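You operate a simulated robot arm through the tools that you are given. There is no shell and no other tool. Be economical: measure what you need, move in short steps, check, and stop when the job is done.

You run a simulated two-armed robot. Do the job below in one go: nothing can be reset, and whatever is moved stays where it is left.

## Task
Open the weight drawer, put the small weight on the shelf at the front of the cup machine away in the inside of the weight drawer and shut the drawer again. Fetch the ladle from the cup table top and stand it on the small table top. Set the filler switch to 150 ml. Put the labels carton from the second shelf from the bottom of the store rack on top of the white filter. Take the plain sample cup and leave it on the blue card. Take the orange-banded bottle from the sample table top and leave it on the small table top. The order is free. Set down upright: ladle, labels carton, orange-banded bottle.
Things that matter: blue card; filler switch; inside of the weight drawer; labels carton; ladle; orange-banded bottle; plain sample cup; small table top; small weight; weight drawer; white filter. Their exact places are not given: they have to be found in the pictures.

The check looks at the end state, three seconds after you hand in, the way a careful person would. Anything else that was tipped, shoved, dropped, spilled or broken makes it a failure.

## Robot
Two 7-joint arms with two-finger parallel grippers on one trunk, on a base that drives. Base frame: it is fixed to the floor where the robot stands at the start and does not move with it; the origin is under the middle of the robot, x ahead of it, y to its left, z up. Lengths are in m, angles in rad, forces in N, time in s.
The left shoulder is at the start at [0.07, 0.13, 0.812], the right one opposite. With the tool pointing down near the work surface each hand reaches from about 0.22 to 0.52 m from the robot's upright axis, wherever it stands, measured 20 degrees to its own side. Places, roughly: blue card [10, -3.75, 0.75]; filler switch [9.8, -4.1, 1]; inside of the weight drawer [12, 0.5, 0.3]; labels carton [14.25, -5.5, 0.75]; ladle (18x7x27 cm) [9.5, -4.2, 0.9]; orange-banded bottle (7x7x19 cm) [12.9, -3.8, 0.9]; plain sample cup (7x7x7 cm) [13.1, -4.2, 0.9]; small table top [12.4, -4.9, 0.8]; small weight [10, 0.25, 0.75]; weight drawer [11.9, 0.4, 0.4]; white filter (18x26x4 cm) [13.3, -3.5, 0.9]. Payload 1.57 kg a hand.
The tool frame of a hand sits at the grasp point between the pads (the TCP): z along the fingers, y along the line on which they close. The tips reach 0.03 m beyond it. Largest opening 0.08 m; finger width 0.017, thickness 0.012; the body of the gripper, 0.04 by 0.082 m, starts 0.08 m behind the TCP.
Orientation is that of the tool frame in the base frame, as a unit quaternion [x, y, z, w]. With the fingers straight down and closing along the base's y, the tool's x points along the base's -x, its y along +y and its z along -z.

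## Interface
- The arms move only by the tool step_arm. It takes "left_motion", "right_motion" or both (then of equal length, played together; a hand with none holds still); each is a list of rows, each an object (a shift or turn left out is 0, a gripper value left out holds the last) with "linear": the shift along the tool's x, y, z in m, a list of three; "angular": the turn, a rotation vector about the tool's x, y, z in rad, a list of three; "hand": the gripper command, from -1 (shut) to 1 (fully open), values between in proportion. In form: [{"linear": [tx, ty, tz], "angular": [wx, wy, wz], "hand": hand}, ...]. A call has 1 to 10 rows; each row is the pose to reach, as a shift and turn from the pose commanded when the call began, along the tool's axes at that moment. Each row takes 0.2 s and may step no farther than 0.05 m and 0.15 rad from the row before; otherwise, or with a gripper value out of range, the whole call is refused. A pose out of reach is approached as far as the arm can. The call stops where the force on the tool passes 40 N (or 10 N more than at its start, if that is more) or the arm is blocked; 0.2 s more then pass. Each finger travels about 0.108 m/s and halts on what it meets, pressing with about 41 N; the grip force reading is that of the motor and also rises with nothing between the fingers. The clock runs only during rows and for 0.2 s after the last one: add rows that repeat a pose to give the fingers time. The reply holds the time, the measured pose of the TCP, the force on the tool along the base axes, the opening and the grip force, in the units named above and with some noise, with the torque about the TCP (base axes, N m) and any sound that the robot's microphone picked up, and new pictures: "views" is both (left out), scene, wrist or none (wrist: the cameras of the hands that moved).
- Cameras (640 x 400 px; columns grow to the right, rows downward): "scene" is now at [0.138, 0.0193, 1.0488]; the picture's right is [0.20, -0.98, 0.00], its down [-0.47, -0.10, -0.88] and it looks along [0.86, 0.18, -0.48] (base axes); focal length 229 px, centre (320, 200). "left" rides on the left gripper at [0.072, 0.007, -0.122] in its tool frame; the picture's right is [-0.09, 1.00, 0.00], its down [-0.84, -0.08, -0.54] and it looks along [-0.54, -0.05, 0.84] (tool axes); focal length 238 px, centre (320, 200). "right" rides on the right gripper at [0.072, -0.007, -0.122] in its tool frame; the picture's right is [0.09, 1.00, 0.00], its down [-0.84, 0.08, -0.54] and it looks along [-0.54, 0.05, 0.84] (tool axes); focal length 238 px, centre (320, 200).
- raise_lower(by): slides the trunk up (or, below 0, down) by that many m; the arms and the scene camera ride with it, the base frame stays. It gives what a move gives, with no picture.
- base_move(legs): drives the robot by 1 to 6 legs, each [ahead, left, turn to the left] in m, m and rad, along the robot's own axes; the way and the turn of a leg run together, so that a leg with both is an arc; at most 1.5 m and 3.142 rad a leg. The arms and the cameras ride along, it lands a little off, and it stops where it bumps. It gives what a move gives, and a new picture of the scene camera.
- turn_head(pan, tilt): turns the head with the scene camera to pan (to the left, within 1.501 rad either way) and tilt (down, from -0.506 to 1.204), counted from straight ahead of the robot. It gives what a move gives, and a new picture of the scene camera.
- probe_pixels(camera, pixels): for up to 12 pixels [column, row] of the newest picture of that camera ("zoom" is the newest enlarged one), the place [x, y, z] in the base frame of the surface seen there, good to about 0.002 m. It takes no simulated time.
- enlarge(camera, box): a new picture of the part [left, top, right, bottom] of that camera's present view, enlarged. It takes no simulated time.
- close_job(): hands the job in; it is judged then, once.

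Work in short steps. Measure before you move; look again where a grasp or a placing could have gone wrong, and mend it. You have 131 turns and 260 pictures in all, those below and enlarged ones among them. Open the grippers and draw the arms clear of the work before you hand the job in, unless the task says otherwise.

The tools are called after ">>>" by a JSON object that holds its "name" and its "arguments". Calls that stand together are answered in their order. step_arm: Moves the arms, as the interface text tells. Its arguments: {"type":"object","properties":{"left_motion":{"type":"array","items":{"type":"object","properties":{"linear":{"type":"array","items":{"type":"number"}},"angular":{"type":"array","items":{"type":"number"}},"hand":{"type":"number"}}}},"right_motion":{"type":"array","items":{"type":"object","properties":{"linear":{"type":"array","items":{"type":"number"}},"angular":{"type":"array","items":{"type":"number"}},"hand":{"type":"number"}}}},"views":{"type":"string","enum":["both","scene","wrist","none"]}},"required":[]} The other tools are called the same way: raise_lower (by) slides the trunk up or down; base_move (legs) drives the base; turn_head (pan, tilt) turns the head that bears the scene camera; probe_pixels (camera, pixels) gives the place of the surface under pixels of a picture; enlarge (camera, box) takes an enlarged picture of a part of a camera's view; close_job () hands the job in.

At the start:

```text
time: 0.0
left_tcp_pos: [0.2969, 0.142, 0.6733]
left_ee_rot: [-0.001, 1.0, 0.0, 0.0]
left_ft_force: [-0.5, 0.4, 0.2]
left_wrist_torque: [-0.01, 0.0, -0.03]
left_gripper_width: 0.0799
left_grasp_force: 0.0
right_tcp_pos: [0.439, -0.1697, 0.6093]
right_ee_rot: [0.0, 1.0, 0.0, 0.0]
right_ft_force: [-0.1, -0.7, 0.1]
right_wrist_torque: [-0.01, 0.06, 0.01]
right_gripper_width: 0.0799
right_grasp_force: 0.0
trunk travel left (down, up): [-0.45, 0.49]
robot x, y, heading: [-0.0041, 0.005, 0.003]
head pan, tilt: [0.202, 0.499]
```

scene: 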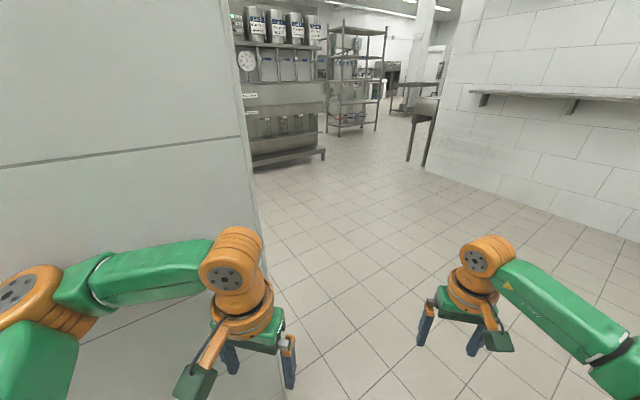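
right: 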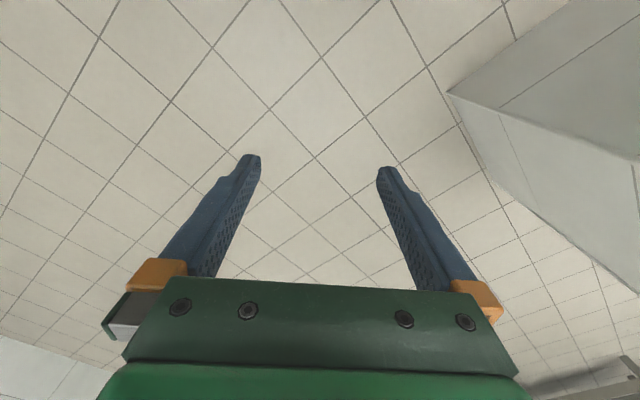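
left: 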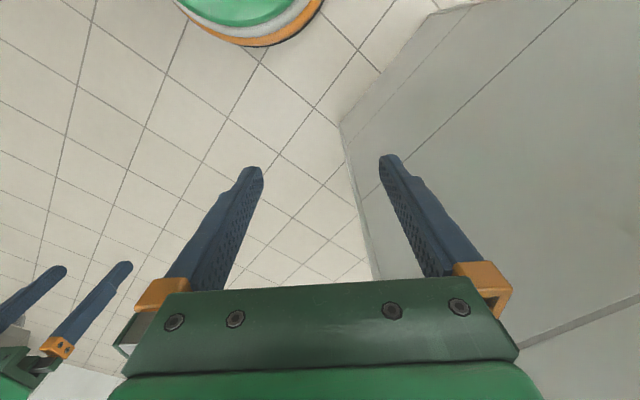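

The scene shows a corridor with a wall block at the left and open floor ahead; I'll look straight ahead, level, to plan the drive.

>>> {"name": "turn_head", "arguments": {"pan": -0.1, "tilt": 0.15}}

>>> {"name": "probe_pixels", "arguments": {"camera": "scene", "pixels": [[300, 180], [340, 120], [430, 165], [405, 160], [255, 165], [560, 190], [262, 260], [225, 10]]}}

```text
time: 0.8
left_tcp_pos: [0.2955, 0.1412, 0.6733]
left_ee_rot: [-0.001, 1.0, 0.001, 0.0]
left_ft_force: [0.2, 0.6, 0.4]
left_wrist_torque: [0.01, -0.05, 0.02]
left_gripper_width: 0.08
left_grasp_force: 0.1
right_tcp_pos: [0.4394, -0.1684, 0.608]
right_ee_rot: [0.0, 1.0, 0.0, 0.0]
right_ft_force: [-0.1, -0.3, 0.3]
right_wrist_torque: [0.02, -0.01, 0.03]
right_gripper_width: 0.0799
right_grasp_force: 0.0
trunk travel left (down, up): [-0.45, 0.49]
robot x, y, heading: [0.0019, 0.0004, 0.004]
head pan, tilt: [-0.099, 0.15]
```

scene: 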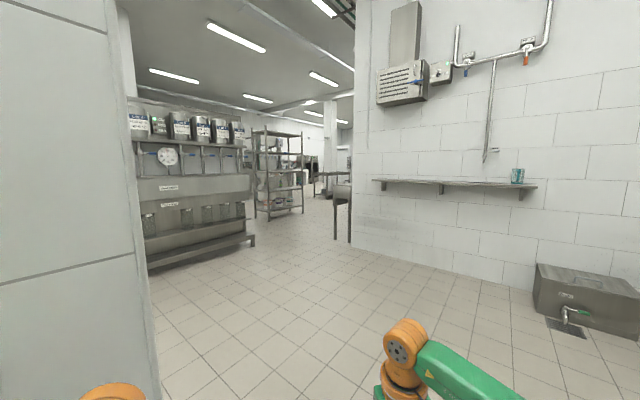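

```text
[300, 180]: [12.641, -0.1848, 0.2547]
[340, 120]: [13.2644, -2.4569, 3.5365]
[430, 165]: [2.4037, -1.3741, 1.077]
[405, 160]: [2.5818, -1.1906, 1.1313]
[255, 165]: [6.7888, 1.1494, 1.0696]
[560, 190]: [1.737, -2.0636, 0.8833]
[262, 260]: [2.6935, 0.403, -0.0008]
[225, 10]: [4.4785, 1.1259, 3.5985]
```

The new picture shows a way on between the rack machine on the left and the wall end on the right (352,240); I probe for the map.

>>> {"name": "probe_pixels", "arguments": {"camera": "scene", "pixels": [[352, 244], [336, 238], [252, 244], [150, 268], [268, 218], [300, 210], [340, 190], [318, 195], [330, 175], [312, 165], [345, 160], [152, 395]]}}

>>> {"name": "enlarge", "arguments": {"camera": "scene", "box": [200, 90, 380, 260]}}

```text
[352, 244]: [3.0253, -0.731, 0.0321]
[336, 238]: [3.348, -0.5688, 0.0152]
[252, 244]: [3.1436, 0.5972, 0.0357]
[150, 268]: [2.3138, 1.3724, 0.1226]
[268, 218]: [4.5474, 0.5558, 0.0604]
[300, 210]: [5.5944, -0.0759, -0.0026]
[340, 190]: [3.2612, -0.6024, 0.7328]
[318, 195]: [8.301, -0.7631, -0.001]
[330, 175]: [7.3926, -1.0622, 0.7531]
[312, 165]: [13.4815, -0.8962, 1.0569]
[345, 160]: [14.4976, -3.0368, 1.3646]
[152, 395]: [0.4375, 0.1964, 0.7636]
```

```text
2.35 times, centred on (290, 175) of scene
```

zoom: 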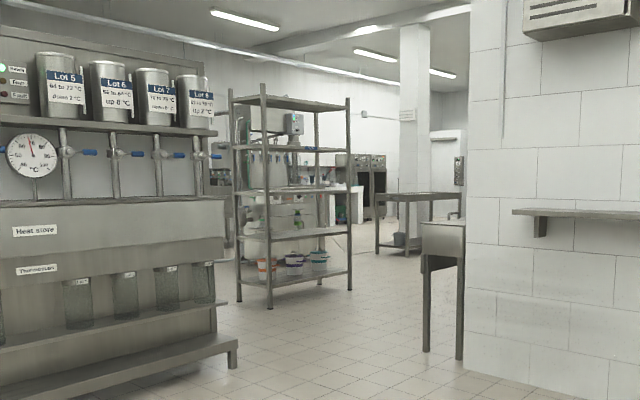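

Corridor is about y in [-0.55, 0.55] at x≈3, with a rack at x≈4.5–5.3 reaching y≈-0.1. I drive to x≈2.5 and look again.

>>> {"name": "base_move", "arguments": {"legs": [[1.3, 0, 0], [1.2, 0, 0]]}}

```text
time: 2.0
left_tcp_pos: [0.3146, 0.1401, 0.6758]
left_ee_rot: [-0.005, 1.0, 0.003, 0.003]
left_ft_force: [0.1, -0.1, 0.3]
left_wrist_torque: [-0.01, 0.0, -0.02]
left_gripper_width: 0.0799
left_grasp_force: 0.0
right_tcp_pos: [0.4596, -0.1695, 0.6122]
right_ee_rot: [-0.002, 1.0, 0.002, 0.004]
right_ft_force: [0.3, 0.4, 0.1]
right_wrist_torque: [0.01, 0.0, -0.03]
right_gripper_width: 0.08
right_grasp_force: 0.1
trunk travel left (down, up): [-0.45, 0.49]
robot x, y, heading: [0.0236, -0.0063, 0.005]
head pan, tilt: [-0.099, 0.15]
stopped in leg 1: the robot was blocked; the commanded pose is now the measured one
```

scene: 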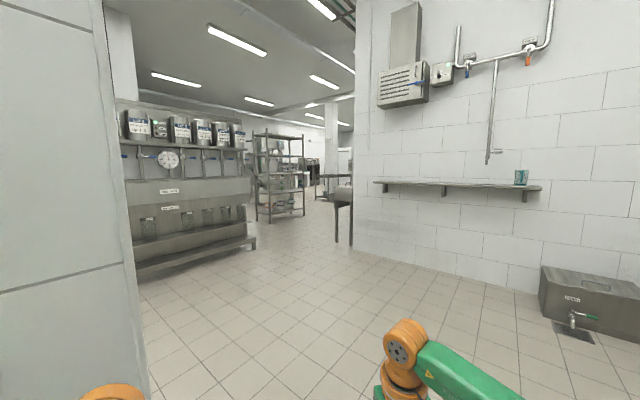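

Blocked after 2 cm by the wall block at left (edge near [0.44, 0.20]). I back up slightly, move right 0.5 m, then go ahead.

>>> {"name": "base_move", "arguments": {"legs": [[-0.08, 0, 0], [0, -0.45, 0], [1.2, 0, 0]]}}

```text
time: 11.1
left_tcp_pos: [1.4463, -0.3468, 0.6724]
left_ee_rot: [0.017, 1.0, 0.0, -0.001]
left_ft_force: [-1.5, -0.6, 1.4]
left_wrist_torque: [-0.01, -0.01, 0.03]
left_gripper_width: 0.08
left_grasp_force: 0.1
right_tcp_pos: [1.5769, -0.6608, 0.6083]
right_ee_rot: [0.019, 1.0, 0.0, 0.0]
right_ft_force: [-0.2, -0.2, 0.1]
right_wrist_torque: [0.01, 0.0, -0.01]
right_gripper_width: 0.0799
right_grasp_force: 0.0
trunk travel left (down, up): [-0.45, 0.49]
robot x, y, heading: [1.1442, -0.4779, -0.037]
head pan, tilt: [-0.099, 0.15]
```

scene: 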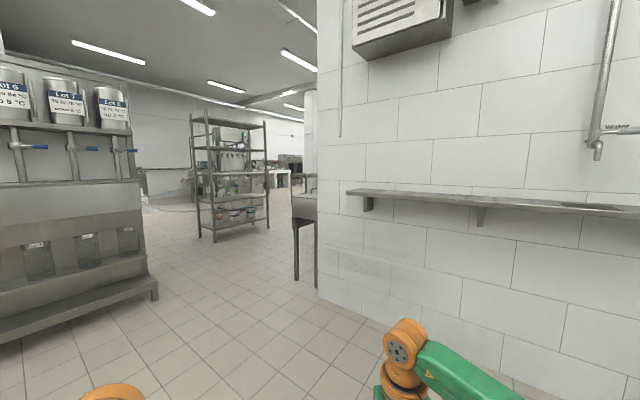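

Diagonal wall at right ends near (3.0, -0.73). I go left to y≈0 and ahead in two legs to x≈3.8 between machine and sink.

>>> {"name": "base_move", "arguments": {"legs": [[0.3, 0.47, 0.037], [1.2, 0.0, 0], [1.2, 0, 0]]}}

```text
time: 25.7
left_tcp_pos: [4.1713, 0.095, 0.6733]
left_ee_rot: [0.009, 1.0, 0.0, -0.002]
left_ft_force: [0.5, 0.4, -0.8]
left_wrist_torque: [-0.02, -0.01, -0.01]
left_gripper_width: 0.08
left_grasp_force: 0.0
right_tcp_pos: [4.3066, -0.2183, 0.6086]
right_ee_rot: [0.011, 1.0, 0.0, 0.0]
right_ft_force: [-0.4, 0.4, 0.6]
right_wrist_torque: [-0.02, -0.01, 0.0]
right_gripper_width: 0.0798
right_grasp_force: 0.1
trunk travel left (down, up): [-0.45, 0.49]
robot x, y, heading: [3.8706, -0.0417, -0.021]
head pan, tilt: [-0.099, 0.15]
```

scene: 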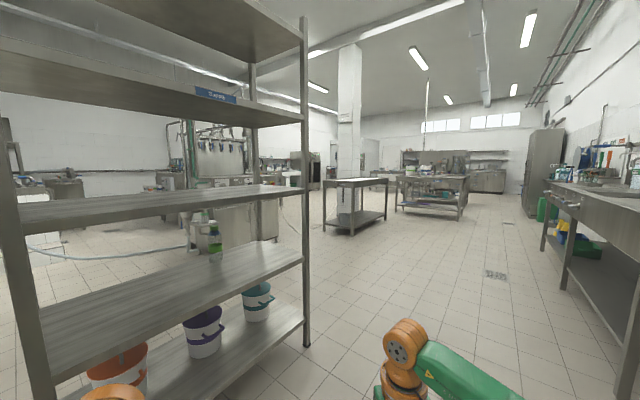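

Past the bottleneck; the cleaning rack is directly front-left. I probe the tables and free floor.

>>> {"name": "probe_pixels", "arguments": {"camera": "scene", "pixels": [[306, 346], [353, 232], [325, 230], [460, 218], [398, 208], [385, 218], [565, 285], [497, 275], [530, 215], [620, 395], [345, 178], [270, 238]]}}

>>> {"name": "enlarge", "arguments": {"camera": "scene", "box": [320, 100, 560, 250]}}

>>> {"name": "enlarge", "arguments": {"camera": "scene", "box": [130, 100, 340, 250]}}

```text
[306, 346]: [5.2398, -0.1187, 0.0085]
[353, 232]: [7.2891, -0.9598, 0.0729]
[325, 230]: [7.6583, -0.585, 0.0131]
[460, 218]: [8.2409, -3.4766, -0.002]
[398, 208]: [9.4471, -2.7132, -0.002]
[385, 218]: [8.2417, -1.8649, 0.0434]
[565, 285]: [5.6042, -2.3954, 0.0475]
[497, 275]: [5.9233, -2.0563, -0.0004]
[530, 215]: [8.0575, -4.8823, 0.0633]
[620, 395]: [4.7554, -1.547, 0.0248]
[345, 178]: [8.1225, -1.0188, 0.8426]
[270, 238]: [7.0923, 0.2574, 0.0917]
```

```text
2.67 times, centred on (440, 175) of scene
```

zoom: 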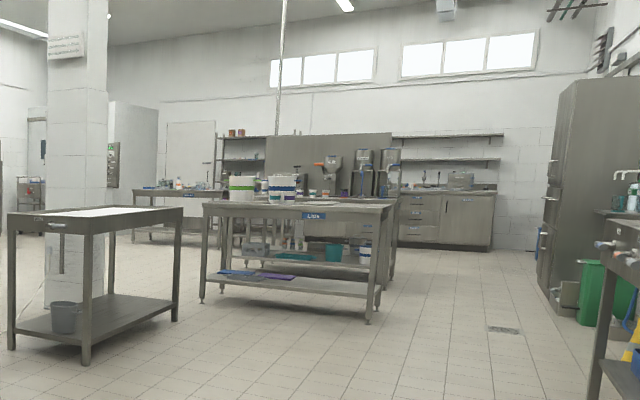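

```text
2.67 times, centred on (235, 175) of scene
```

zoom: 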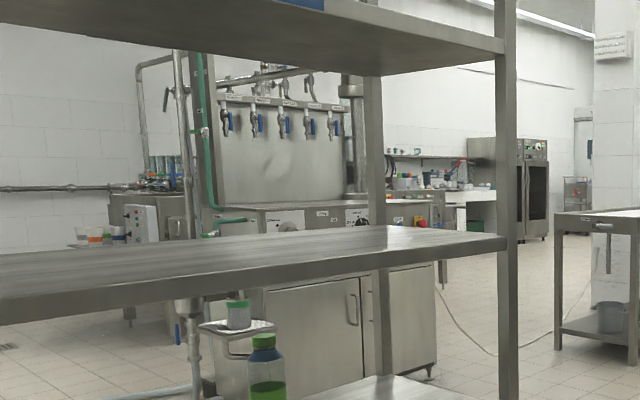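

Free lane runs between the rack leg (5.24,-0.12) and the wall sink. I sidestep right and go on to about (6.3,-0.9).

>>> {"name": "base_move", "arguments": {"legs": [[0.2, -0.7, 0.021], [1.3, 0, 0], [1.0, -0.3, 0]]}}

```text
time: 40.6
left_tcp_pos: [6.6425, -0.8514, 0.6728]
left_ee_rot: [-0.009, 1.0, -0.001, -0.001]
left_ft_force: [0.4, -0.2, -0.2]
left_wrist_torque: [0.01, -0.05, 0.02]
left_gripper_width: 0.0802
left_grasp_force: 0.1
right_tcp_pos: [6.7905, -1.16, 0.6086]
right_ee_rot: [-0.007, 1.0, -0.001, 0.0]
right_ft_force: [0.6, 1.2, 0.3]
right_wrist_torque: [-0.02, 0.01, -0.01]
right_gripper_width: 0.0803
right_grasp_force: 0.0
trunk travel left (down, up): [-0.45, 0.49]
robot x, y, heading: [6.3478, -0.9995, 0.013]
head pan, tilt: [-0.099, 0.15]
```

scene: 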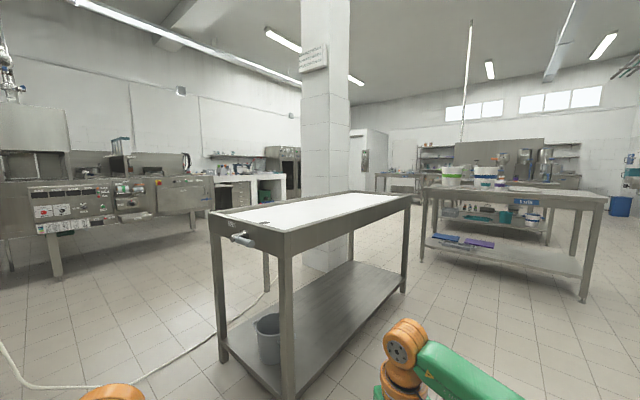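

Now I see the machine at left with control panels, and tables on the right; I zoom and probe.

>>> {"name": "enlarge", "arguments": {"camera": "scene", "box": [0, 120, 300, 300]}}

>>> {"name": "enlarge", "arguments": {"camera": "scene", "box": [370, 120, 640, 300]}}

>>> {"name": "probe_pixels", "arguments": {"camera": "scene", "pixels": [[60, 278], [205, 210], [225, 345], [403, 290], [425, 255], [583, 298], [340, 268], [240, 205], [290, 170], [390, 185], [450, 185], [100, 190]]}}

```text
2.13 times, centred on (150, 210) of scene
```

zoom: 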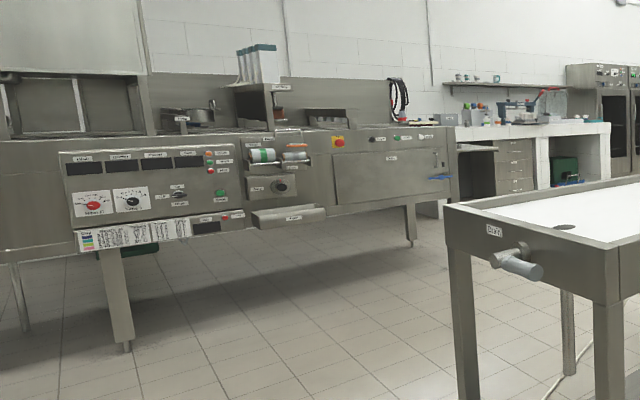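

```text
2.22 times, centred on (505, 210) of scene
```

zoom: 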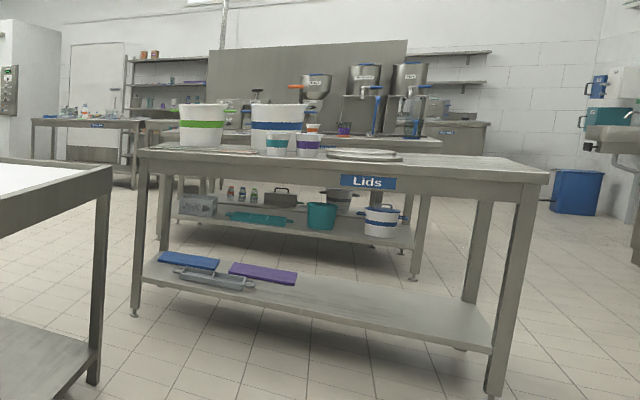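

```text
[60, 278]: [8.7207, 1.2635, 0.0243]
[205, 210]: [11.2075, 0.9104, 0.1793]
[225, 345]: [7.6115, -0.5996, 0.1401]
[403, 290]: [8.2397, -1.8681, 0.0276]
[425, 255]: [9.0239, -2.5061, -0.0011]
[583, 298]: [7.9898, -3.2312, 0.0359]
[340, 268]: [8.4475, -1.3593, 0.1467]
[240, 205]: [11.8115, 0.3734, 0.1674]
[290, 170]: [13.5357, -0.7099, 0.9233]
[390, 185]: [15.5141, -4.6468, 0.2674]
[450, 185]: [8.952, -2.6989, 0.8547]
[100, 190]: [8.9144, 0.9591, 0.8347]
```

I turn the head left to see whether the gap between the tap cabinet and the drain table is wide enough.

>>> {"name": "turn_head", "arguments": {"pan": 1.0, "tilt": 0.4}}

```text
time: 42.0
left_tcp_pos: [6.6429, -0.8512, 0.6747]
left_ee_rot: [-0.009, 1.0, 0.0, -0.002]
left_ft_force: [-0.9, 0.5, -0.6]
left_wrist_torque: [0.03, -0.01, 0.0]
left_gripper_width: 0.0799
left_grasp_force: 0.1
right_tcp_pos: [6.7904, -1.1606, 0.6077]
right_ee_rot: [-0.007, 1.0, -0.001, 0.0]
right_ft_force: [0.2, -0.3, 0.4]
right_wrist_torque: [-0.01, -0.03, -0.02]
right_gripper_width: 0.08
right_grasp_force: 0.0
trunk travel left (down, up): [-0.45, 0.49]
robot x, y, heading: [6.348, -1.001, 0.015]
head pan, tilt: [1.0, 0.4]
```

scene: 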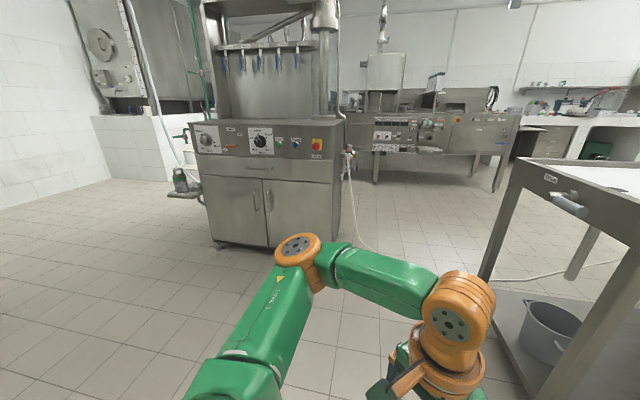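

>>> {"name": "probe_pixels", "arguments": {"camera": "scene", "pixels": [[325, 245], [215, 245], [335, 130], [482, 275], [520, 170], [365, 245], [347, 155], [375, 182], [495, 190]]}}

```text
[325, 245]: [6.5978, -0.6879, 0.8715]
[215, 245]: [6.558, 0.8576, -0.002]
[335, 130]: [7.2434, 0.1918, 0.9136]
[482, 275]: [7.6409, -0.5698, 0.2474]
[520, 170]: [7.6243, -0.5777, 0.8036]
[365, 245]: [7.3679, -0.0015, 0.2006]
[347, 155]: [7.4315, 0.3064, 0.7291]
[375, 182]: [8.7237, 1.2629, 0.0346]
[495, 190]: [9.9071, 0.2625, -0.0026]
```

Left gap is only 0.85 m with a hose hanging; the gap between the drain table corner (8.24,-1.87) and the lids table (9.02,-2.5) is 1.0 m. I drive to its mouth, turned along it.

>>> {"name": "base_move", "arguments": {"legs": [[0.6, -1.0, 0], [0.75, -0.45, 0], [0, 0, 0.7]]}}

>>> {"name": "turn_head", "arguments": {"pan": -0.3, "tilt": 0.4}}

```text
time: 54.0
left_tcp_pos: [7.851, -2.1207, 0.6728]
left_ee_rot: [-0.354, 0.935, -0.001, -0.002]
left_ft_force: [0.5, -0.1, 0.4]
left_wrist_torque: [-0.01, 0.0, 0.01]
left_gripper_width: 0.0801
left_grasp_force: 0.1
right_tcp_pos: [8.164, -2.26, 0.6092]
right_ee_rot: [-0.351, 0.936, -0.001, 0.0]
right_ft_force: [0.7, 0.0, 0.8]
right_wrist_torque: [0.0, 0.03, 0.0]
right_gripper_width: 0.0799
right_grasp_force: 0.0
trunk travel left (down, up): [-0.45, 0.49]
robot x, y, heading: [7.7204, -2.4213, 0.722]
head pan, tilt: [1.0, 0.4]
```

scene: 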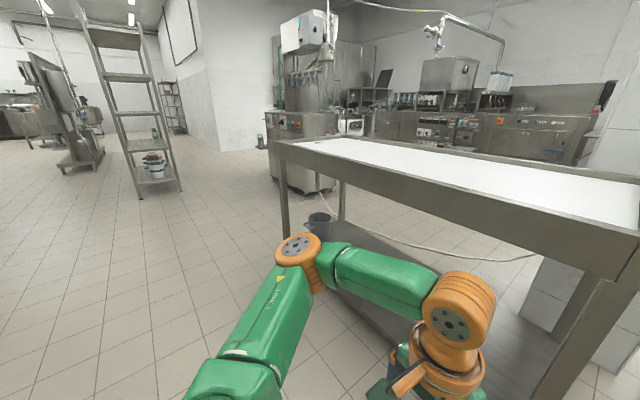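

```text
time: 55.4
left_tcp_pos: [7.8512, -2.1203, 0.673]
left_ee_rot: [-0.354, 0.935, 0.0, -0.001]
left_ft_force: [-0.3, 0.0, 0.4]
left_wrist_torque: [0.01, -0.02, 0.03]
left_gripper_width: 0.08
left_grasp_force: 0.0
right_tcp_pos: [8.1635, -2.26, 0.6086]
right_ee_rot: [-0.352, 0.936, 0.0, -0.001]
right_ft_force: [0.3, 0.1, -0.6]
right_wrist_torque: [0.0, 0.01, -0.03]
right_gripper_width: 0.08
right_grasp_force: 0.0
trunk travel left (down, up): [-0.45, 0.49]
robot x, y, heading: [7.7211, -2.4243, 0.715]
head pan, tilt: [-0.3, 0.4]
```

scene: 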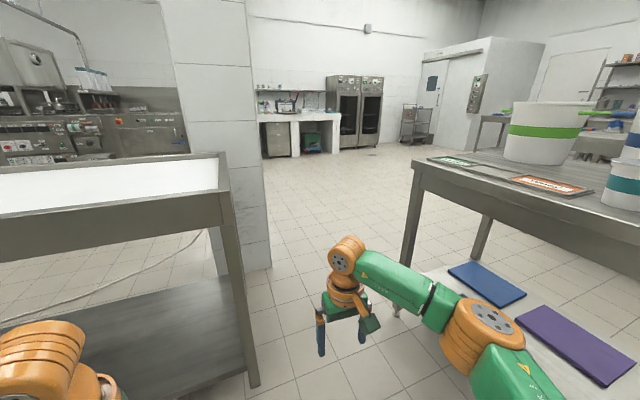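

The gap lies ahead between table corner (225,165)/column (270,268) and the lids table corner (420,170); I probe both.

>>> {"name": "probe_pixels", "arguments": {"camera": "scene", "pixels": [[222, 155], [225, 188], [268, 268], [255, 384], [428, 160], [411, 170], [405, 262], [472, 255], [310, 240], [330, 180]]}}

```text
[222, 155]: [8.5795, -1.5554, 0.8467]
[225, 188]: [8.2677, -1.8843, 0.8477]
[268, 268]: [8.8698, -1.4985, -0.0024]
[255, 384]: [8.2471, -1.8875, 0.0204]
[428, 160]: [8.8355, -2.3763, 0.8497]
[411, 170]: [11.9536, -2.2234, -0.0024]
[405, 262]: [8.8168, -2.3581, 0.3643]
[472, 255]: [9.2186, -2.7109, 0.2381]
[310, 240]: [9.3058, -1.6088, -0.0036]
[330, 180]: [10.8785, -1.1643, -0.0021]
```

Gap here is only 0.72 m with the column just behind; I look right to see if the way round the lids table is wider.

>>> {"name": "turn_head", "arguments": {"pan": -1.2, "tilt": 0.3}}

```text
time: 56.6
left_tcp_pos: [7.8523, -2.1208, 0.6727]
left_ee_rot: [-0.354, 0.935, -0.001, -0.001]
left_ft_force: [-0.1, 0.0, 0.4]
left_wrist_torque: [0.02, 0.02, -0.02]
left_gripper_width: 0.0798
left_grasp_force: 0.0
right_tcp_pos: [8.1647, -2.2592, 0.6093]
right_ee_rot: [-0.352, 0.936, 0.0, 0.0]
right_ft_force: [-0.4, -0.7, -0.9]
right_wrist_torque: [0.0, -0.01, -0.05]
right_gripper_width: 0.0799
right_grasp_force: 0.0
trunk travel left (down, up): [-0.45, 0.49]
robot x, y, heading: [7.7207, -2.4256, 0.724]
head pan, tilt: [-1.201, 0.3]
```

scene: 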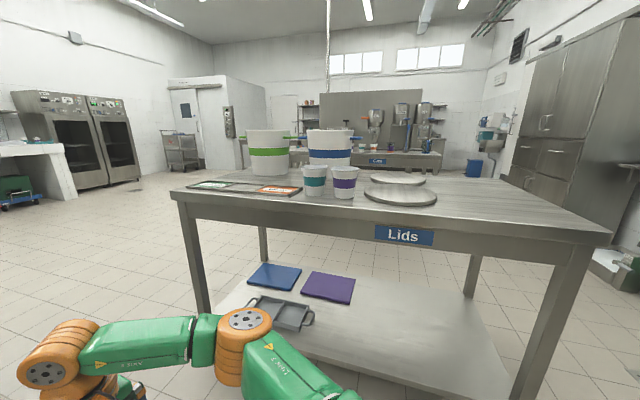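

>>> {"name": "probe_pixels", "arguments": {"camera": "scene", "pixels": [[608, 235], [590, 270], [633, 180], [632, 290], [555, 215], [440, 160], [380, 165], [400, 190], [470, 290], [500, 180], [478, 180], [180, 195]]}}

>>> {"name": "enlarge", "arguments": {"camera": "scene", "box": [230, 80, 530, 260]}}

```text
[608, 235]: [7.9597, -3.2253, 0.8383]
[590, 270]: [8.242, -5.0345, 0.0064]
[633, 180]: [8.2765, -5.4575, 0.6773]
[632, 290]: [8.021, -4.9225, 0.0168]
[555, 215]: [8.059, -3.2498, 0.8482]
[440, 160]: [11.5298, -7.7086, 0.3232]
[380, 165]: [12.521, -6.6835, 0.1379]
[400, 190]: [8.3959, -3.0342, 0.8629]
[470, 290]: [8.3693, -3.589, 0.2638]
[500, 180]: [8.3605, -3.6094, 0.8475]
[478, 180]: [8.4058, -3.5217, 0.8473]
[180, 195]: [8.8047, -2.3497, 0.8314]
```

```text
2.13 times, centred on (380, 170) of scene
```

zoom: 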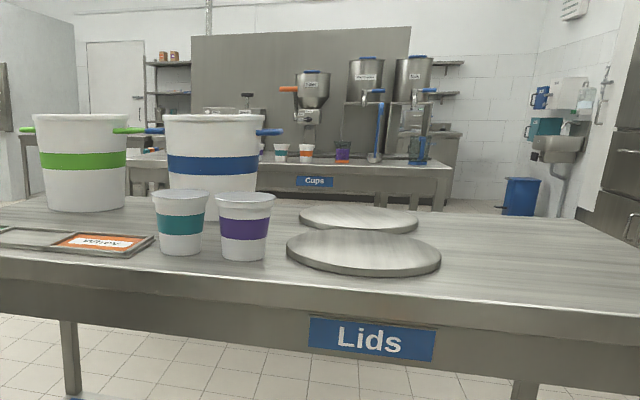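

Going round the right end of the lids table (corner 7.96,-3.22; fridge at 8.2,-5.0) is wide. I back off, turn to face along that lane and look.

>>> {"name": "base_move", "arguments": {"legs": [[-0.55, -0.07, 0], [0, 0, -1.5]]}}

>>> {"name": "turn_head", "arguments": {"pan": 0.0, "tilt": 0.3}}

```text
time: 63.6
left_tcp_pos: [7.6483, -2.9628, 0.6735]
left_ee_rot: [0.392, 0.92, 0.0, -0.002]
left_ft_force: [-0.7, 0.2, 0.0]
left_wrist_torque: [0.01, 0.01, 0.04]
left_gripper_width: 0.0801
left_grasp_force: 0.0
right_tcp_pos: [7.5224, -3.2812, 0.6085]
right_ee_rot: [0.393, 0.919, 0.0, 0.0]
right_ft_force: [0.1, 1.3, 0.3]
right_wrist_torque: [-0.02, 0.01, 0.03]
right_gripper_width: 0.0799
right_grasp_force: 0.0
trunk travel left (down, up): [-0.45, 0.49]
robot x, y, heading: [7.3422, -2.8459, -0.809]
head pan, tilt: [-1.201, 0.3]
```

scene: 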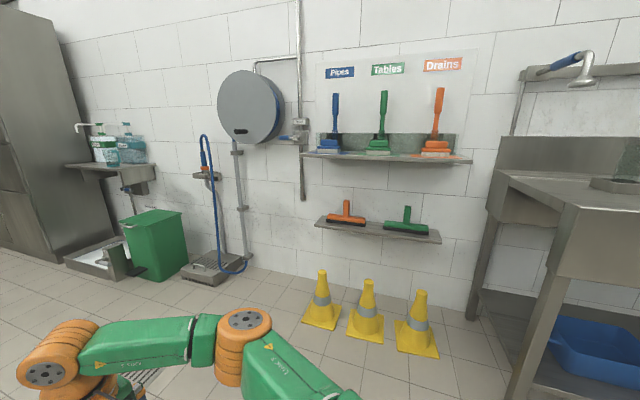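

```text
time: 65.0
left_tcp_pos: [7.6483, -2.9628, 0.6718]
left_ee_rot: [0.392, 0.92, 0.0, -0.001]
left_ft_force: [0.1, -0.7, -0.5]
left_wrist_torque: [0.0, 0.0, 0.0]
left_gripper_width: 0.08
left_grasp_force: 0.2
right_tcp_pos: [7.5224, -3.2809, 0.6084]
right_ee_rot: [0.395, 0.919, 0.0, 0.0]
right_ft_force: [-0.3, -0.8, 0.3]
right_wrist_torque: [-0.01, 0.01, -0.01]
right_gripper_width: 0.0801
right_grasp_force: 0.1
trunk travel left (down, up): [-0.45, 0.49]
robot x, y, heading: [7.3404, -2.8459, -0.81]
head pan, tilt: [0.0, 0.3]
```

scene: 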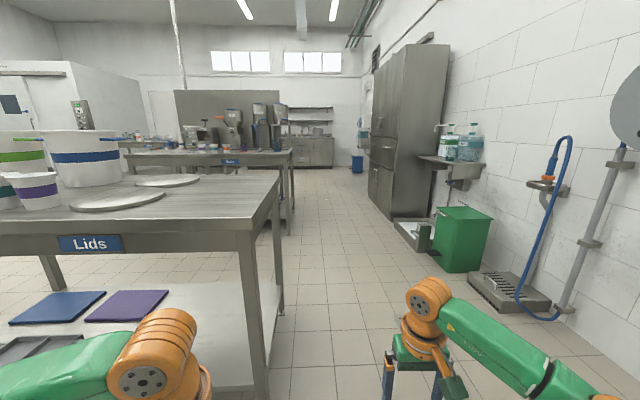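

>>> {"name": "probe_pixels", "arguments": {"camera": "scene", "pixels": [[400, 240], [450, 270], [288, 235], [252, 245], [290, 155], [130, 155], [393, 215], [370, 195], [340, 230], [128, 220], [282, 210], [355, 170]]}}

>>> {"name": "enlarge", "arguments": {"camera": "scene", "box": [100, 80, 340, 240]}}

```text
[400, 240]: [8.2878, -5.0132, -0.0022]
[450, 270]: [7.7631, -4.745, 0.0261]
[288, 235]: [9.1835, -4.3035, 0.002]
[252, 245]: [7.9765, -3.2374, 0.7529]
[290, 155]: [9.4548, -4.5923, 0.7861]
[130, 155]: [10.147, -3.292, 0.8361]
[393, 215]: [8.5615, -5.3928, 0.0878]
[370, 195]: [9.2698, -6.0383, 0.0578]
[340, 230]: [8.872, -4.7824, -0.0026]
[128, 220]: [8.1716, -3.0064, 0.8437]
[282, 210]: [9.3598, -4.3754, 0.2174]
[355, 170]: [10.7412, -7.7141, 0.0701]
```

```text
2.50 times, centred on (220, 160) of scene
```

zoom: 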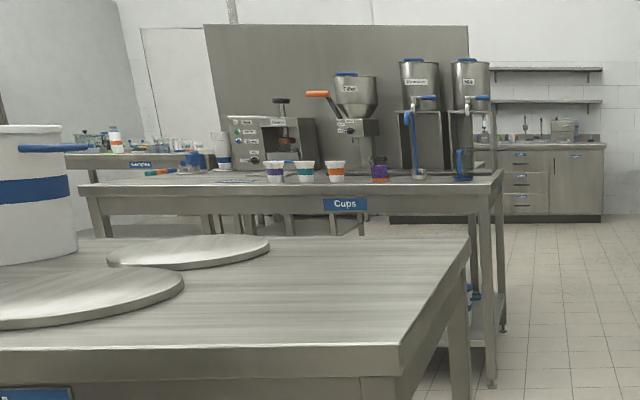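

The lane to the right of the lids table opens to a ~1.2 m corridor in front of the Cups table (edge ~ (9.36,-4.38)–(10.15,-3.3)). I raise the trunk a bit and drive round into that corridor.

>>> {"name": "raise_lower", "arguments": {"by": 0.3}}

>>> {"name": "base_move", "arguments": {"legs": [[0, -0.42, 0], [1.4, 0, 0.025], [0.38, 0.1, 0], [0, 0.9, 0]]}}

```text
time: 68.0
left_tcp_pos: [7.649, -2.963, 0.973]
left_ee_rot: [0.392, 0.92, 0.0, -0.002]
left_ft_force: [-0.3, -0.8, 0.7]
left_wrist_torque: [0.0, -0.01, -0.02]
left_gripper_width: 0.08
left_grasp_force: 0.0
right_tcp_pos: [7.5222, -3.2807, 0.9084]
right_ee_rot: [0.394, 0.919, 0.0, -0.001]
right_ft_force: [-0.7, -0.1, 0.0]
right_wrist_torque: [-0.03, -0.01, 0.0]
right_gripper_width: 0.0799
right_grasp_force: 0.0
trunk travel left (down, up): [-0.75, 0.19]
robot x, y, heading: [7.3443, -2.8503, -0.807]
head pan, tilt: [0.0, 0.3]
```

```text
time: 83.5
left_tcp_pos: [9.3097, -3.8555, 0.9733]
left_ee_rot: [0.391, 0.92, 0.0, -0.002]
left_ft_force: [-0.4, -0.5, -0.6]
left_wrist_torque: [0.04, 0.03, -0.01]
left_gripper_width: 0.0798
left_grasp_force: 0.1
right_tcp_pos: [9.1825, -4.1738, 0.909]
right_ee_rot: [0.394, 0.919, 0.0, 0.0]
right_ft_force: [0.4, 0.2, 0.6]
right_wrist_torque: [0.02, 0.03, 0.0]
right_gripper_width: 0.0798
right_grasp_force: 0.1
trunk travel left (down, up): [-0.75, 0.19]
robot x, y, heading: [9.001, -3.7401, -0.808]
head pan, tilt: [0.0, 0.3]
```

scene: 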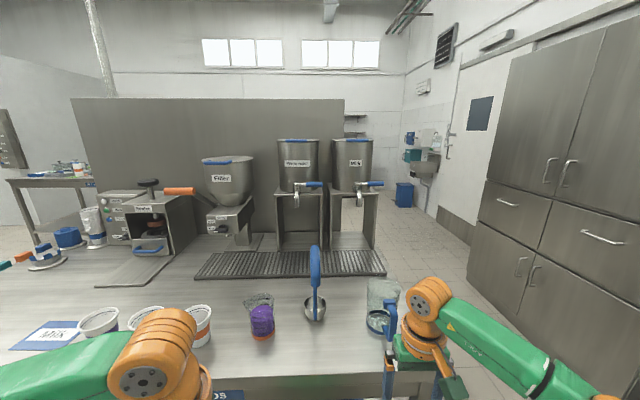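

The ladle stands upright at (315,310) with a blue handle top (315,255); filler with switch at (225,225), blue card at (45,335). I tilt the head down a bit... first zoom and probe these.

>>> {"name": "enlarge", "arguments": {"camera": "scene", "box": [240, 230, 400, 360]}}

>>> {"name": "enlarge", "arguments": {"camera": "scene", "box": [90, 140, 270, 280]}}

>>> {"name": "probe_pixels", "arguments": {"camera": "scene", "pixels": [[314, 250], [316, 290], [316, 312], [313, 325], [306, 312], [325, 312], [262, 320], [380, 322], [212, 228], [225, 230], [40, 335], [320, 340]]}}

```text
3.08 times, centred on (320, 295) of scene
```

zoom: 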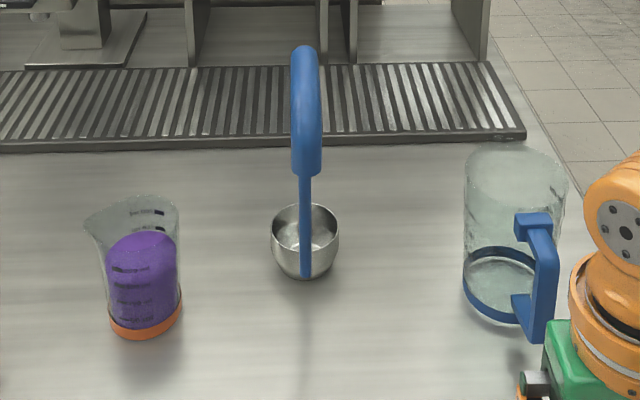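

```text
2.86 times, centred on (180, 210) of scene
```

zoom: 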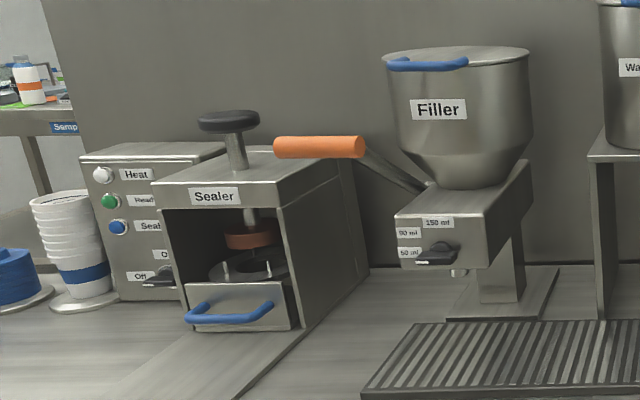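

```text
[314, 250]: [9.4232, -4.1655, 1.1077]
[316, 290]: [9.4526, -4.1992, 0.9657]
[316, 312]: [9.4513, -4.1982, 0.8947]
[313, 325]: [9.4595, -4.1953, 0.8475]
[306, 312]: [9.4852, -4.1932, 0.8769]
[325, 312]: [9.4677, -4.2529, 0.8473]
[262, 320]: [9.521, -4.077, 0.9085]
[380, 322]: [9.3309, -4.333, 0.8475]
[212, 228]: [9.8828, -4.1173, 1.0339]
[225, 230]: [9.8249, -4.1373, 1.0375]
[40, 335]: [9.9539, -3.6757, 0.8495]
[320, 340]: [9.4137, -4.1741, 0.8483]
```

Switch has labels 50/90/150 ml; ladle's blue hook is at z up to 1.108. I raise the right hand 0.26 m above its height to view the ladle from its wrist camera.

>>> {"name": "step_arm", "arguments": {"right_motion": [{"linear": [0, 0, -0.05]}, {"linear": [0, 0, -0.1]}, {"linear": [0, 0, -0.15]}, {"linear": [0, 0, -0.2]}, {"linear": [0, 0, -0.25]}], "views": "both"}}

>>> {"name": "enlarge", "arguments": {"camera": "scene", "box": [185, 200, 265, 250]}}

```text
time: 84.8
left_tcp_pos: [9.3081, -3.8556, 0.9731]
left_ee_rot: [0.391, 0.92, -0.001, -0.001]
left_ft_force: [0.7, 0.6, 0.1]
left_wrist_torque: [0.0, -0.02, -0.01]
left_gripper_width: 0.0801
left_grasp_force: 0.1
right_tcp_pos: [9.1779, -4.1572, 1.1314]
right_ee_rot: [0.391, 0.92, -0.001, 0.002]
right_ft_force: [0.2, -0.4, -0.2]
right_wrist_torque: [0.03, -0.07, 0.0]
right_gripper_width: 0.0802
right_grasp_force: 0.0
right hand out of reach, approached as far as the arm can: row 5
trunk travel left (down, up): [-0.75, 0.19]
robot x, y, heading: [9.0027, -3.7417, -0.803]
head pan, tilt: [0.0, 0.3]
```

scene: 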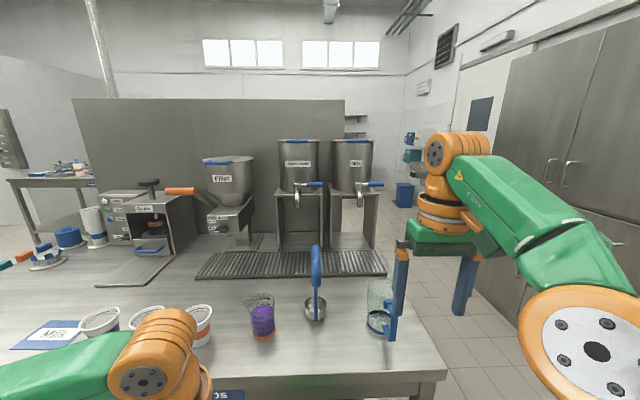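
right: 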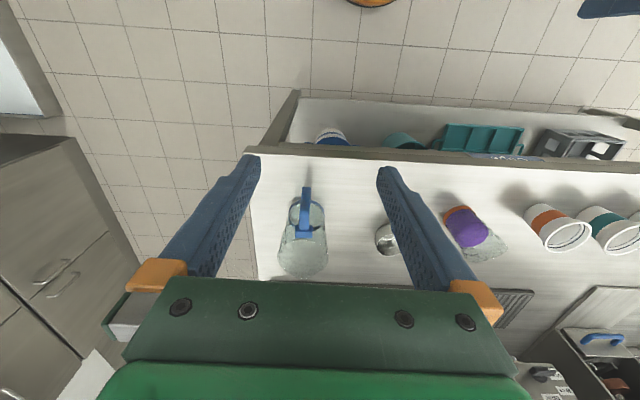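

```text
8.00 times, centred on (225, 225) of scene
```

zoom: 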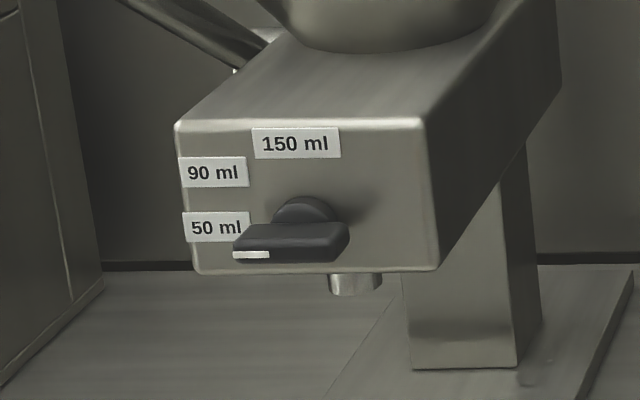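

The knob must go from 50 ml (left) to 150 ml (up). The ladle is ~0.62 m ahead of my axis, too far; I raise the trunk fully and drive 0.2 m ahead.

>>> {"name": "raise_lower", "arguments": {"by": 0.18}}

>>> {"name": "base_move", "arguments": {"legs": [[0.2, 0.0, 0.02]]}}

>>> {"name": "turn_head", "arguments": {"pan": 0.0, "tilt": 0.7}}

```text
time: 86.8
left_tcp_pos: [9.3079, -3.8572, 1.1531]
left_ee_rot: [0.391, 0.92, 0.0, -0.001]
left_ft_force: [-0.5, -0.3, 0.6]
left_wrist_torque: [0.0, 0.02, 0.03]
left_gripper_width: 0.0798
left_grasp_force: 0.1
right_tcp_pos: [9.1783, -4.1606, 1.3106]
right_ee_rot: [0.393, 0.92, -0.001, 0.001]
right_ft_force: [-0.7, 0.4, -0.3]
right_wrist_torque: [-0.02, 0.03, -0.02]
right_gripper_width: 0.0799
right_grasp_force: 0.0
trunk travel left (down, up): [-0.93, 0.01]
robot x, y, heading: [9.0065, -3.7443, -0.807]
head pan, tilt: [0.0, 0.3]
```

```text
time: 88.3
left_tcp_pos: [9.4434, -3.9886, 1.1526]
left_ee_rot: [0.383, 0.924, 0.0, 0.0]
left_ft_force: [-0.5, 0.6, -0.2]
left_wrist_torque: [0.01, -0.04, -0.02]
left_gripper_width: 0.0799
left_grasp_force: 0.0
right_tcp_pos: [9.3184, -4.2939, 1.312]
right_ee_rot: [0.385, 0.923, -0.002, 0.002]
right_ft_force: [-0.4, 0.6, 0.2]
right_wrist_torque: [-0.02, -0.01, 0.01]
right_gripper_width: 0.0802
right_grasp_force: 0.0
trunk travel left (down, up): [-0.93, 0.01]
robot x, y, heading: [9.1388, -3.8778, -0.788]
head pan, tilt: [0.0, 0.3]
```

scene: 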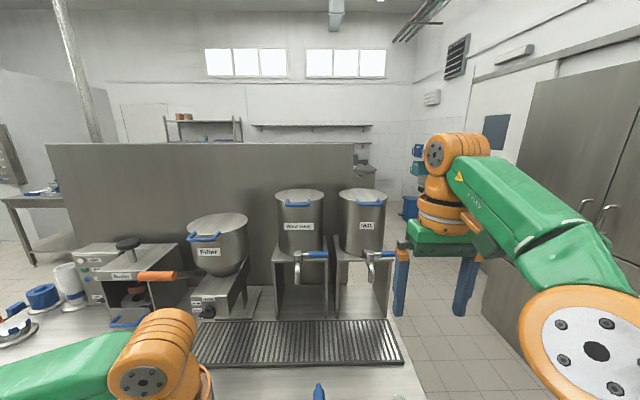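

```text
time: 89.2
left_tcp_pos: [9.4469, -3.9908, 1.153]
left_ee_rot: [0.383, 0.924, 0.001, -0.002]
left_ft_force: [0.4, 0.4, 0.2]
left_wrist_torque: [0.0, 0.02, 0.01]
left_gripper_width: 0.0801
left_grasp_force: 0.1
right_tcp_pos: [9.3214, -4.2971, 1.3102]
right_ee_rot: [0.385, 0.923, 0.0, 0.0]
right_ft_force: [0.5, 0.4, 0.5]
right_wrist_torque: [0.02, 0.01, 0.01]
right_gripper_width: 0.0802
right_grasp_force: 0.1
trunk travel left (down, up): [-0.93, 0.01]
robot x, y, heading: [9.1378, -3.8797, -0.787]
head pan, tilt: [0.0, 0.7]
```

scene: 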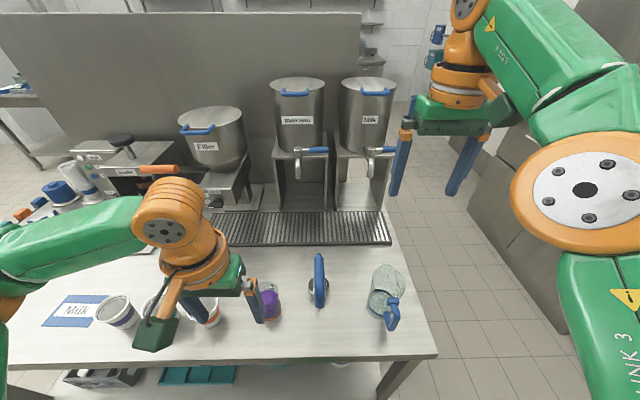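

Ladle hook now visible from above at (319,256)–(318,305); I probe it.

>>> {"name": "enlarge", "arguments": {"camera": "scene", "box": [280, 240, 360, 320]}}

>>> {"name": "probe_pixels", "arguments": {"camera": "scene", "pixels": [[319, 256], [319, 264], [319, 272], [318, 282], [318, 292], [318, 302], [318, 306], [310, 292], [326, 292], [258, 300]]}}

```text
5.00 times, centred on (320, 280) of scene
```

zoom: 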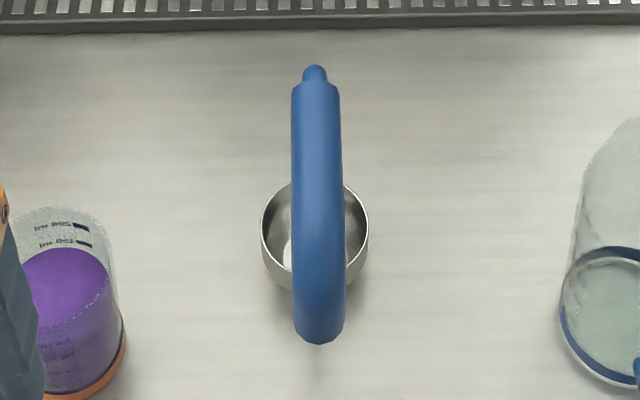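

```text
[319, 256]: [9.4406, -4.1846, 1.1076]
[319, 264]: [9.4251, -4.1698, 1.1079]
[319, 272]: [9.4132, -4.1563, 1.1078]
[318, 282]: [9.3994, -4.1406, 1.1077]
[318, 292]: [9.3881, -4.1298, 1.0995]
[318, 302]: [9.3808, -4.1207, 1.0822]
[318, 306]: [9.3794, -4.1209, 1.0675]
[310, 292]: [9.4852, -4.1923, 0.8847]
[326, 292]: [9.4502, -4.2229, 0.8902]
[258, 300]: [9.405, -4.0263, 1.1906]
```

Bar top at z=1.108 around (9.425,-4.168). I shift the right hand over it (0.164 m left, 0.018 back) while moving the left hand 0.12 m aside.

>>> {"name": "step_arm", "arguments": {"right_motion": [{"linear": [0.0, 0.0, 0]}, {"linear": [0.0, 0.0, 0]}, {"linear": [0.005, 0.045, 0]}, {"linear": [0.01, 0.09, 0]}, {"linear": [0.018, 0.13, 0]}, {"linear": [0.018, 0.164, 0]}, {"linear": [0.018, 0.164, 0]}], "left_motion": [{"linear": [0, 0.04, 0]}, {"linear": [0, 0.08, 0]}, {"linear": [0, 0.12, 0]}, {"linear": [0, 0.12, 0]}, {"linear": [0, 0.12, 0]}, {"linear": [0, 0.12, 0]}, {"linear": [0, 0.12, 0]}], "views": "both"}}

```text
time: 90.8
left_tcp_pos: [9.5339, -3.9056, 1.1523]
left_ee_rot: [0.384, 0.923, 0.0, -0.003]
left_ft_force: [-0.5, -0.5, -0.3]
left_wrist_torque: [-0.01, 0.01, 0.02]
left_gripper_width: 0.08
left_grasp_force: 0.1
right_tcp_pos: [9.4061, -4.1561, 1.3025]
right_ee_rot: [0.385, 0.923, 0.0, 0.0]
right_ft_force: [0.1, 0.5, 0.2]
right_wrist_torque: [-0.01, -0.01, -0.02]
right_gripper_width: 0.0801
right_grasp_force: 0.1
right hand out of reach, approached as far as the arm can: row 4, 5, 6, 7
trunk travel left (down, up): [-0.93, 0.01]
robot x, y, heading: [9.1398, -3.8822, -0.79]
head pan, tilt: [0.0, 0.7]
```

scene: 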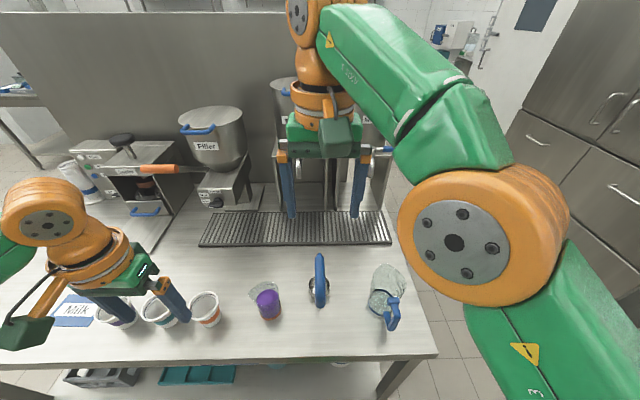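
right: 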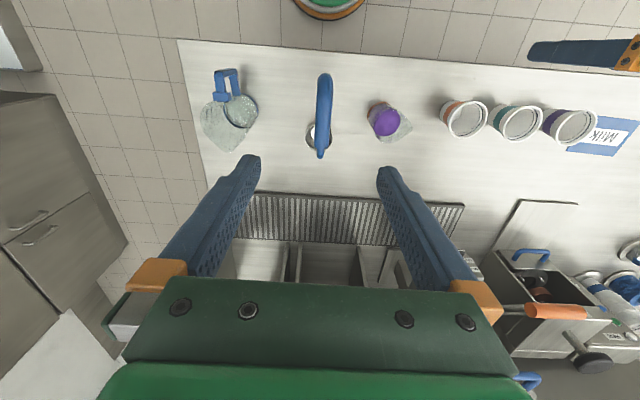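
left: 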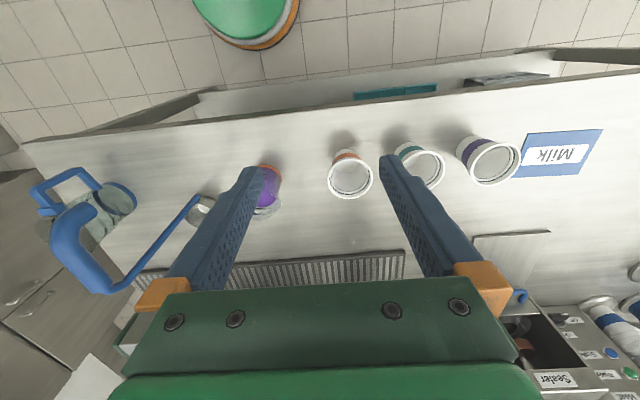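

The ladle bar is centred between the right fingers (324,120). I descend 0.12 m and check.

>>> {"name": "step_arm", "arguments": {"right_motion": [{"linear": [0, 0, 0.04]}, {"linear": [0, 0, 0.08]}, {"linear": [0, 0, 0.12]}, {"linear": [0, 0, 0.12]}], "views": "wrist"}}

```text
time: 91.8
left_tcp_pos: [9.533, -3.9068, 1.1535]
left_ee_rot: [0.383, 0.924, 0.001, -0.002]
left_ft_force: [0.4, 0.2, -0.2]
left_wrist_torque: [-0.04, 0.02, 0.01]
left_gripper_width: 0.0801
left_grasp_force: 0.0
right_tcp_pos: [9.4034, -4.1563, 1.1835]
right_ee_rot: [0.385, 0.923, 0.001, 0.001]
right_ft_force: [-0.1, -0.6, -1.4]
right_wrist_torque: [0.06, -0.02, 0.02]
right_gripper_width: 0.08
right_grasp_force: 0.2
trunk travel left (down, up): [-0.93, 0.01]
robot x, y, heading: [9.1367, -3.8788, -0.785]
head pan, tilt: [0.0, 0.7]
```

right: 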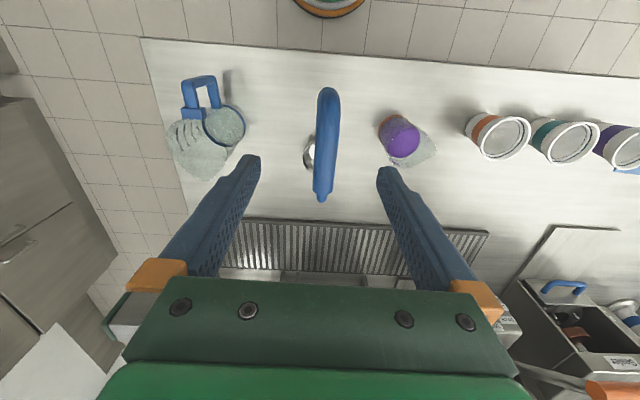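

I move 0.02 ahead, 0.007 left, down 0.088 m to z≈1.095, then close.

>>> {"name": "step_arm", "arguments": {"right_motion": [{"linear": [-0.02, 0.007, 0.03]}, {"linear": [-0.02, 0.007, 0.06]}, {"linear": [-0.02, 0.007, 0.088]}, {"linear": [-0.02, 0.007, 0.088]}, {"linear": [-0.02, 0.007, 0.088], "hand": -1}, {"linear": [-0.02, 0.007, 0.088], "hand": -1}, {"linear": [-0.02, 0.007, 0.088], "hand": -1}], "views": "wrist"}}

```text
time: 93.4
left_tcp_pos: [9.5333, -3.9068, 1.1534]
left_ee_rot: [0.384, 0.923, 0.0, -0.002]
left_ft_force: [0.0, -0.2, 1.0]
left_wrist_torque: [-0.01, -0.02, 0.0]
left_gripper_width: 0.0799
left_grasp_force: 0.0
right_tcp_pos: [9.4225, -4.1684, 1.0958]
right_ee_rot: [0.385, 0.923, 0.0, 0.001]
right_ft_force: [-0.1, 0.3, -0.3]
right_wrist_torque: [0.0, -0.07, 0.05]
right_gripper_width: 0.0203
right_grasp_force: 34.0
trunk travel left (down, up): [-0.93, 0.01]
robot x, y, heading: [9.1377, -3.8821, -0.791]
head pan, tilt: [0.0, 0.7]
```

right: 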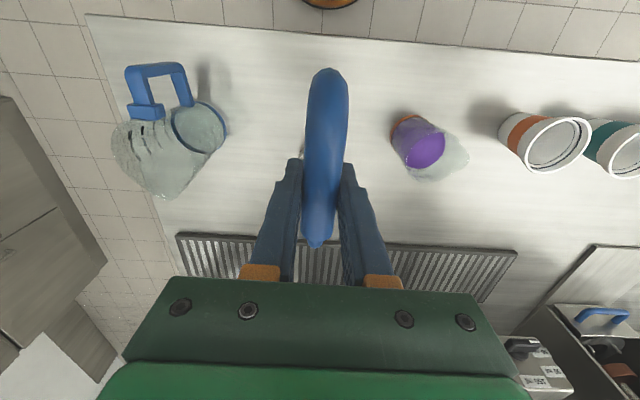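

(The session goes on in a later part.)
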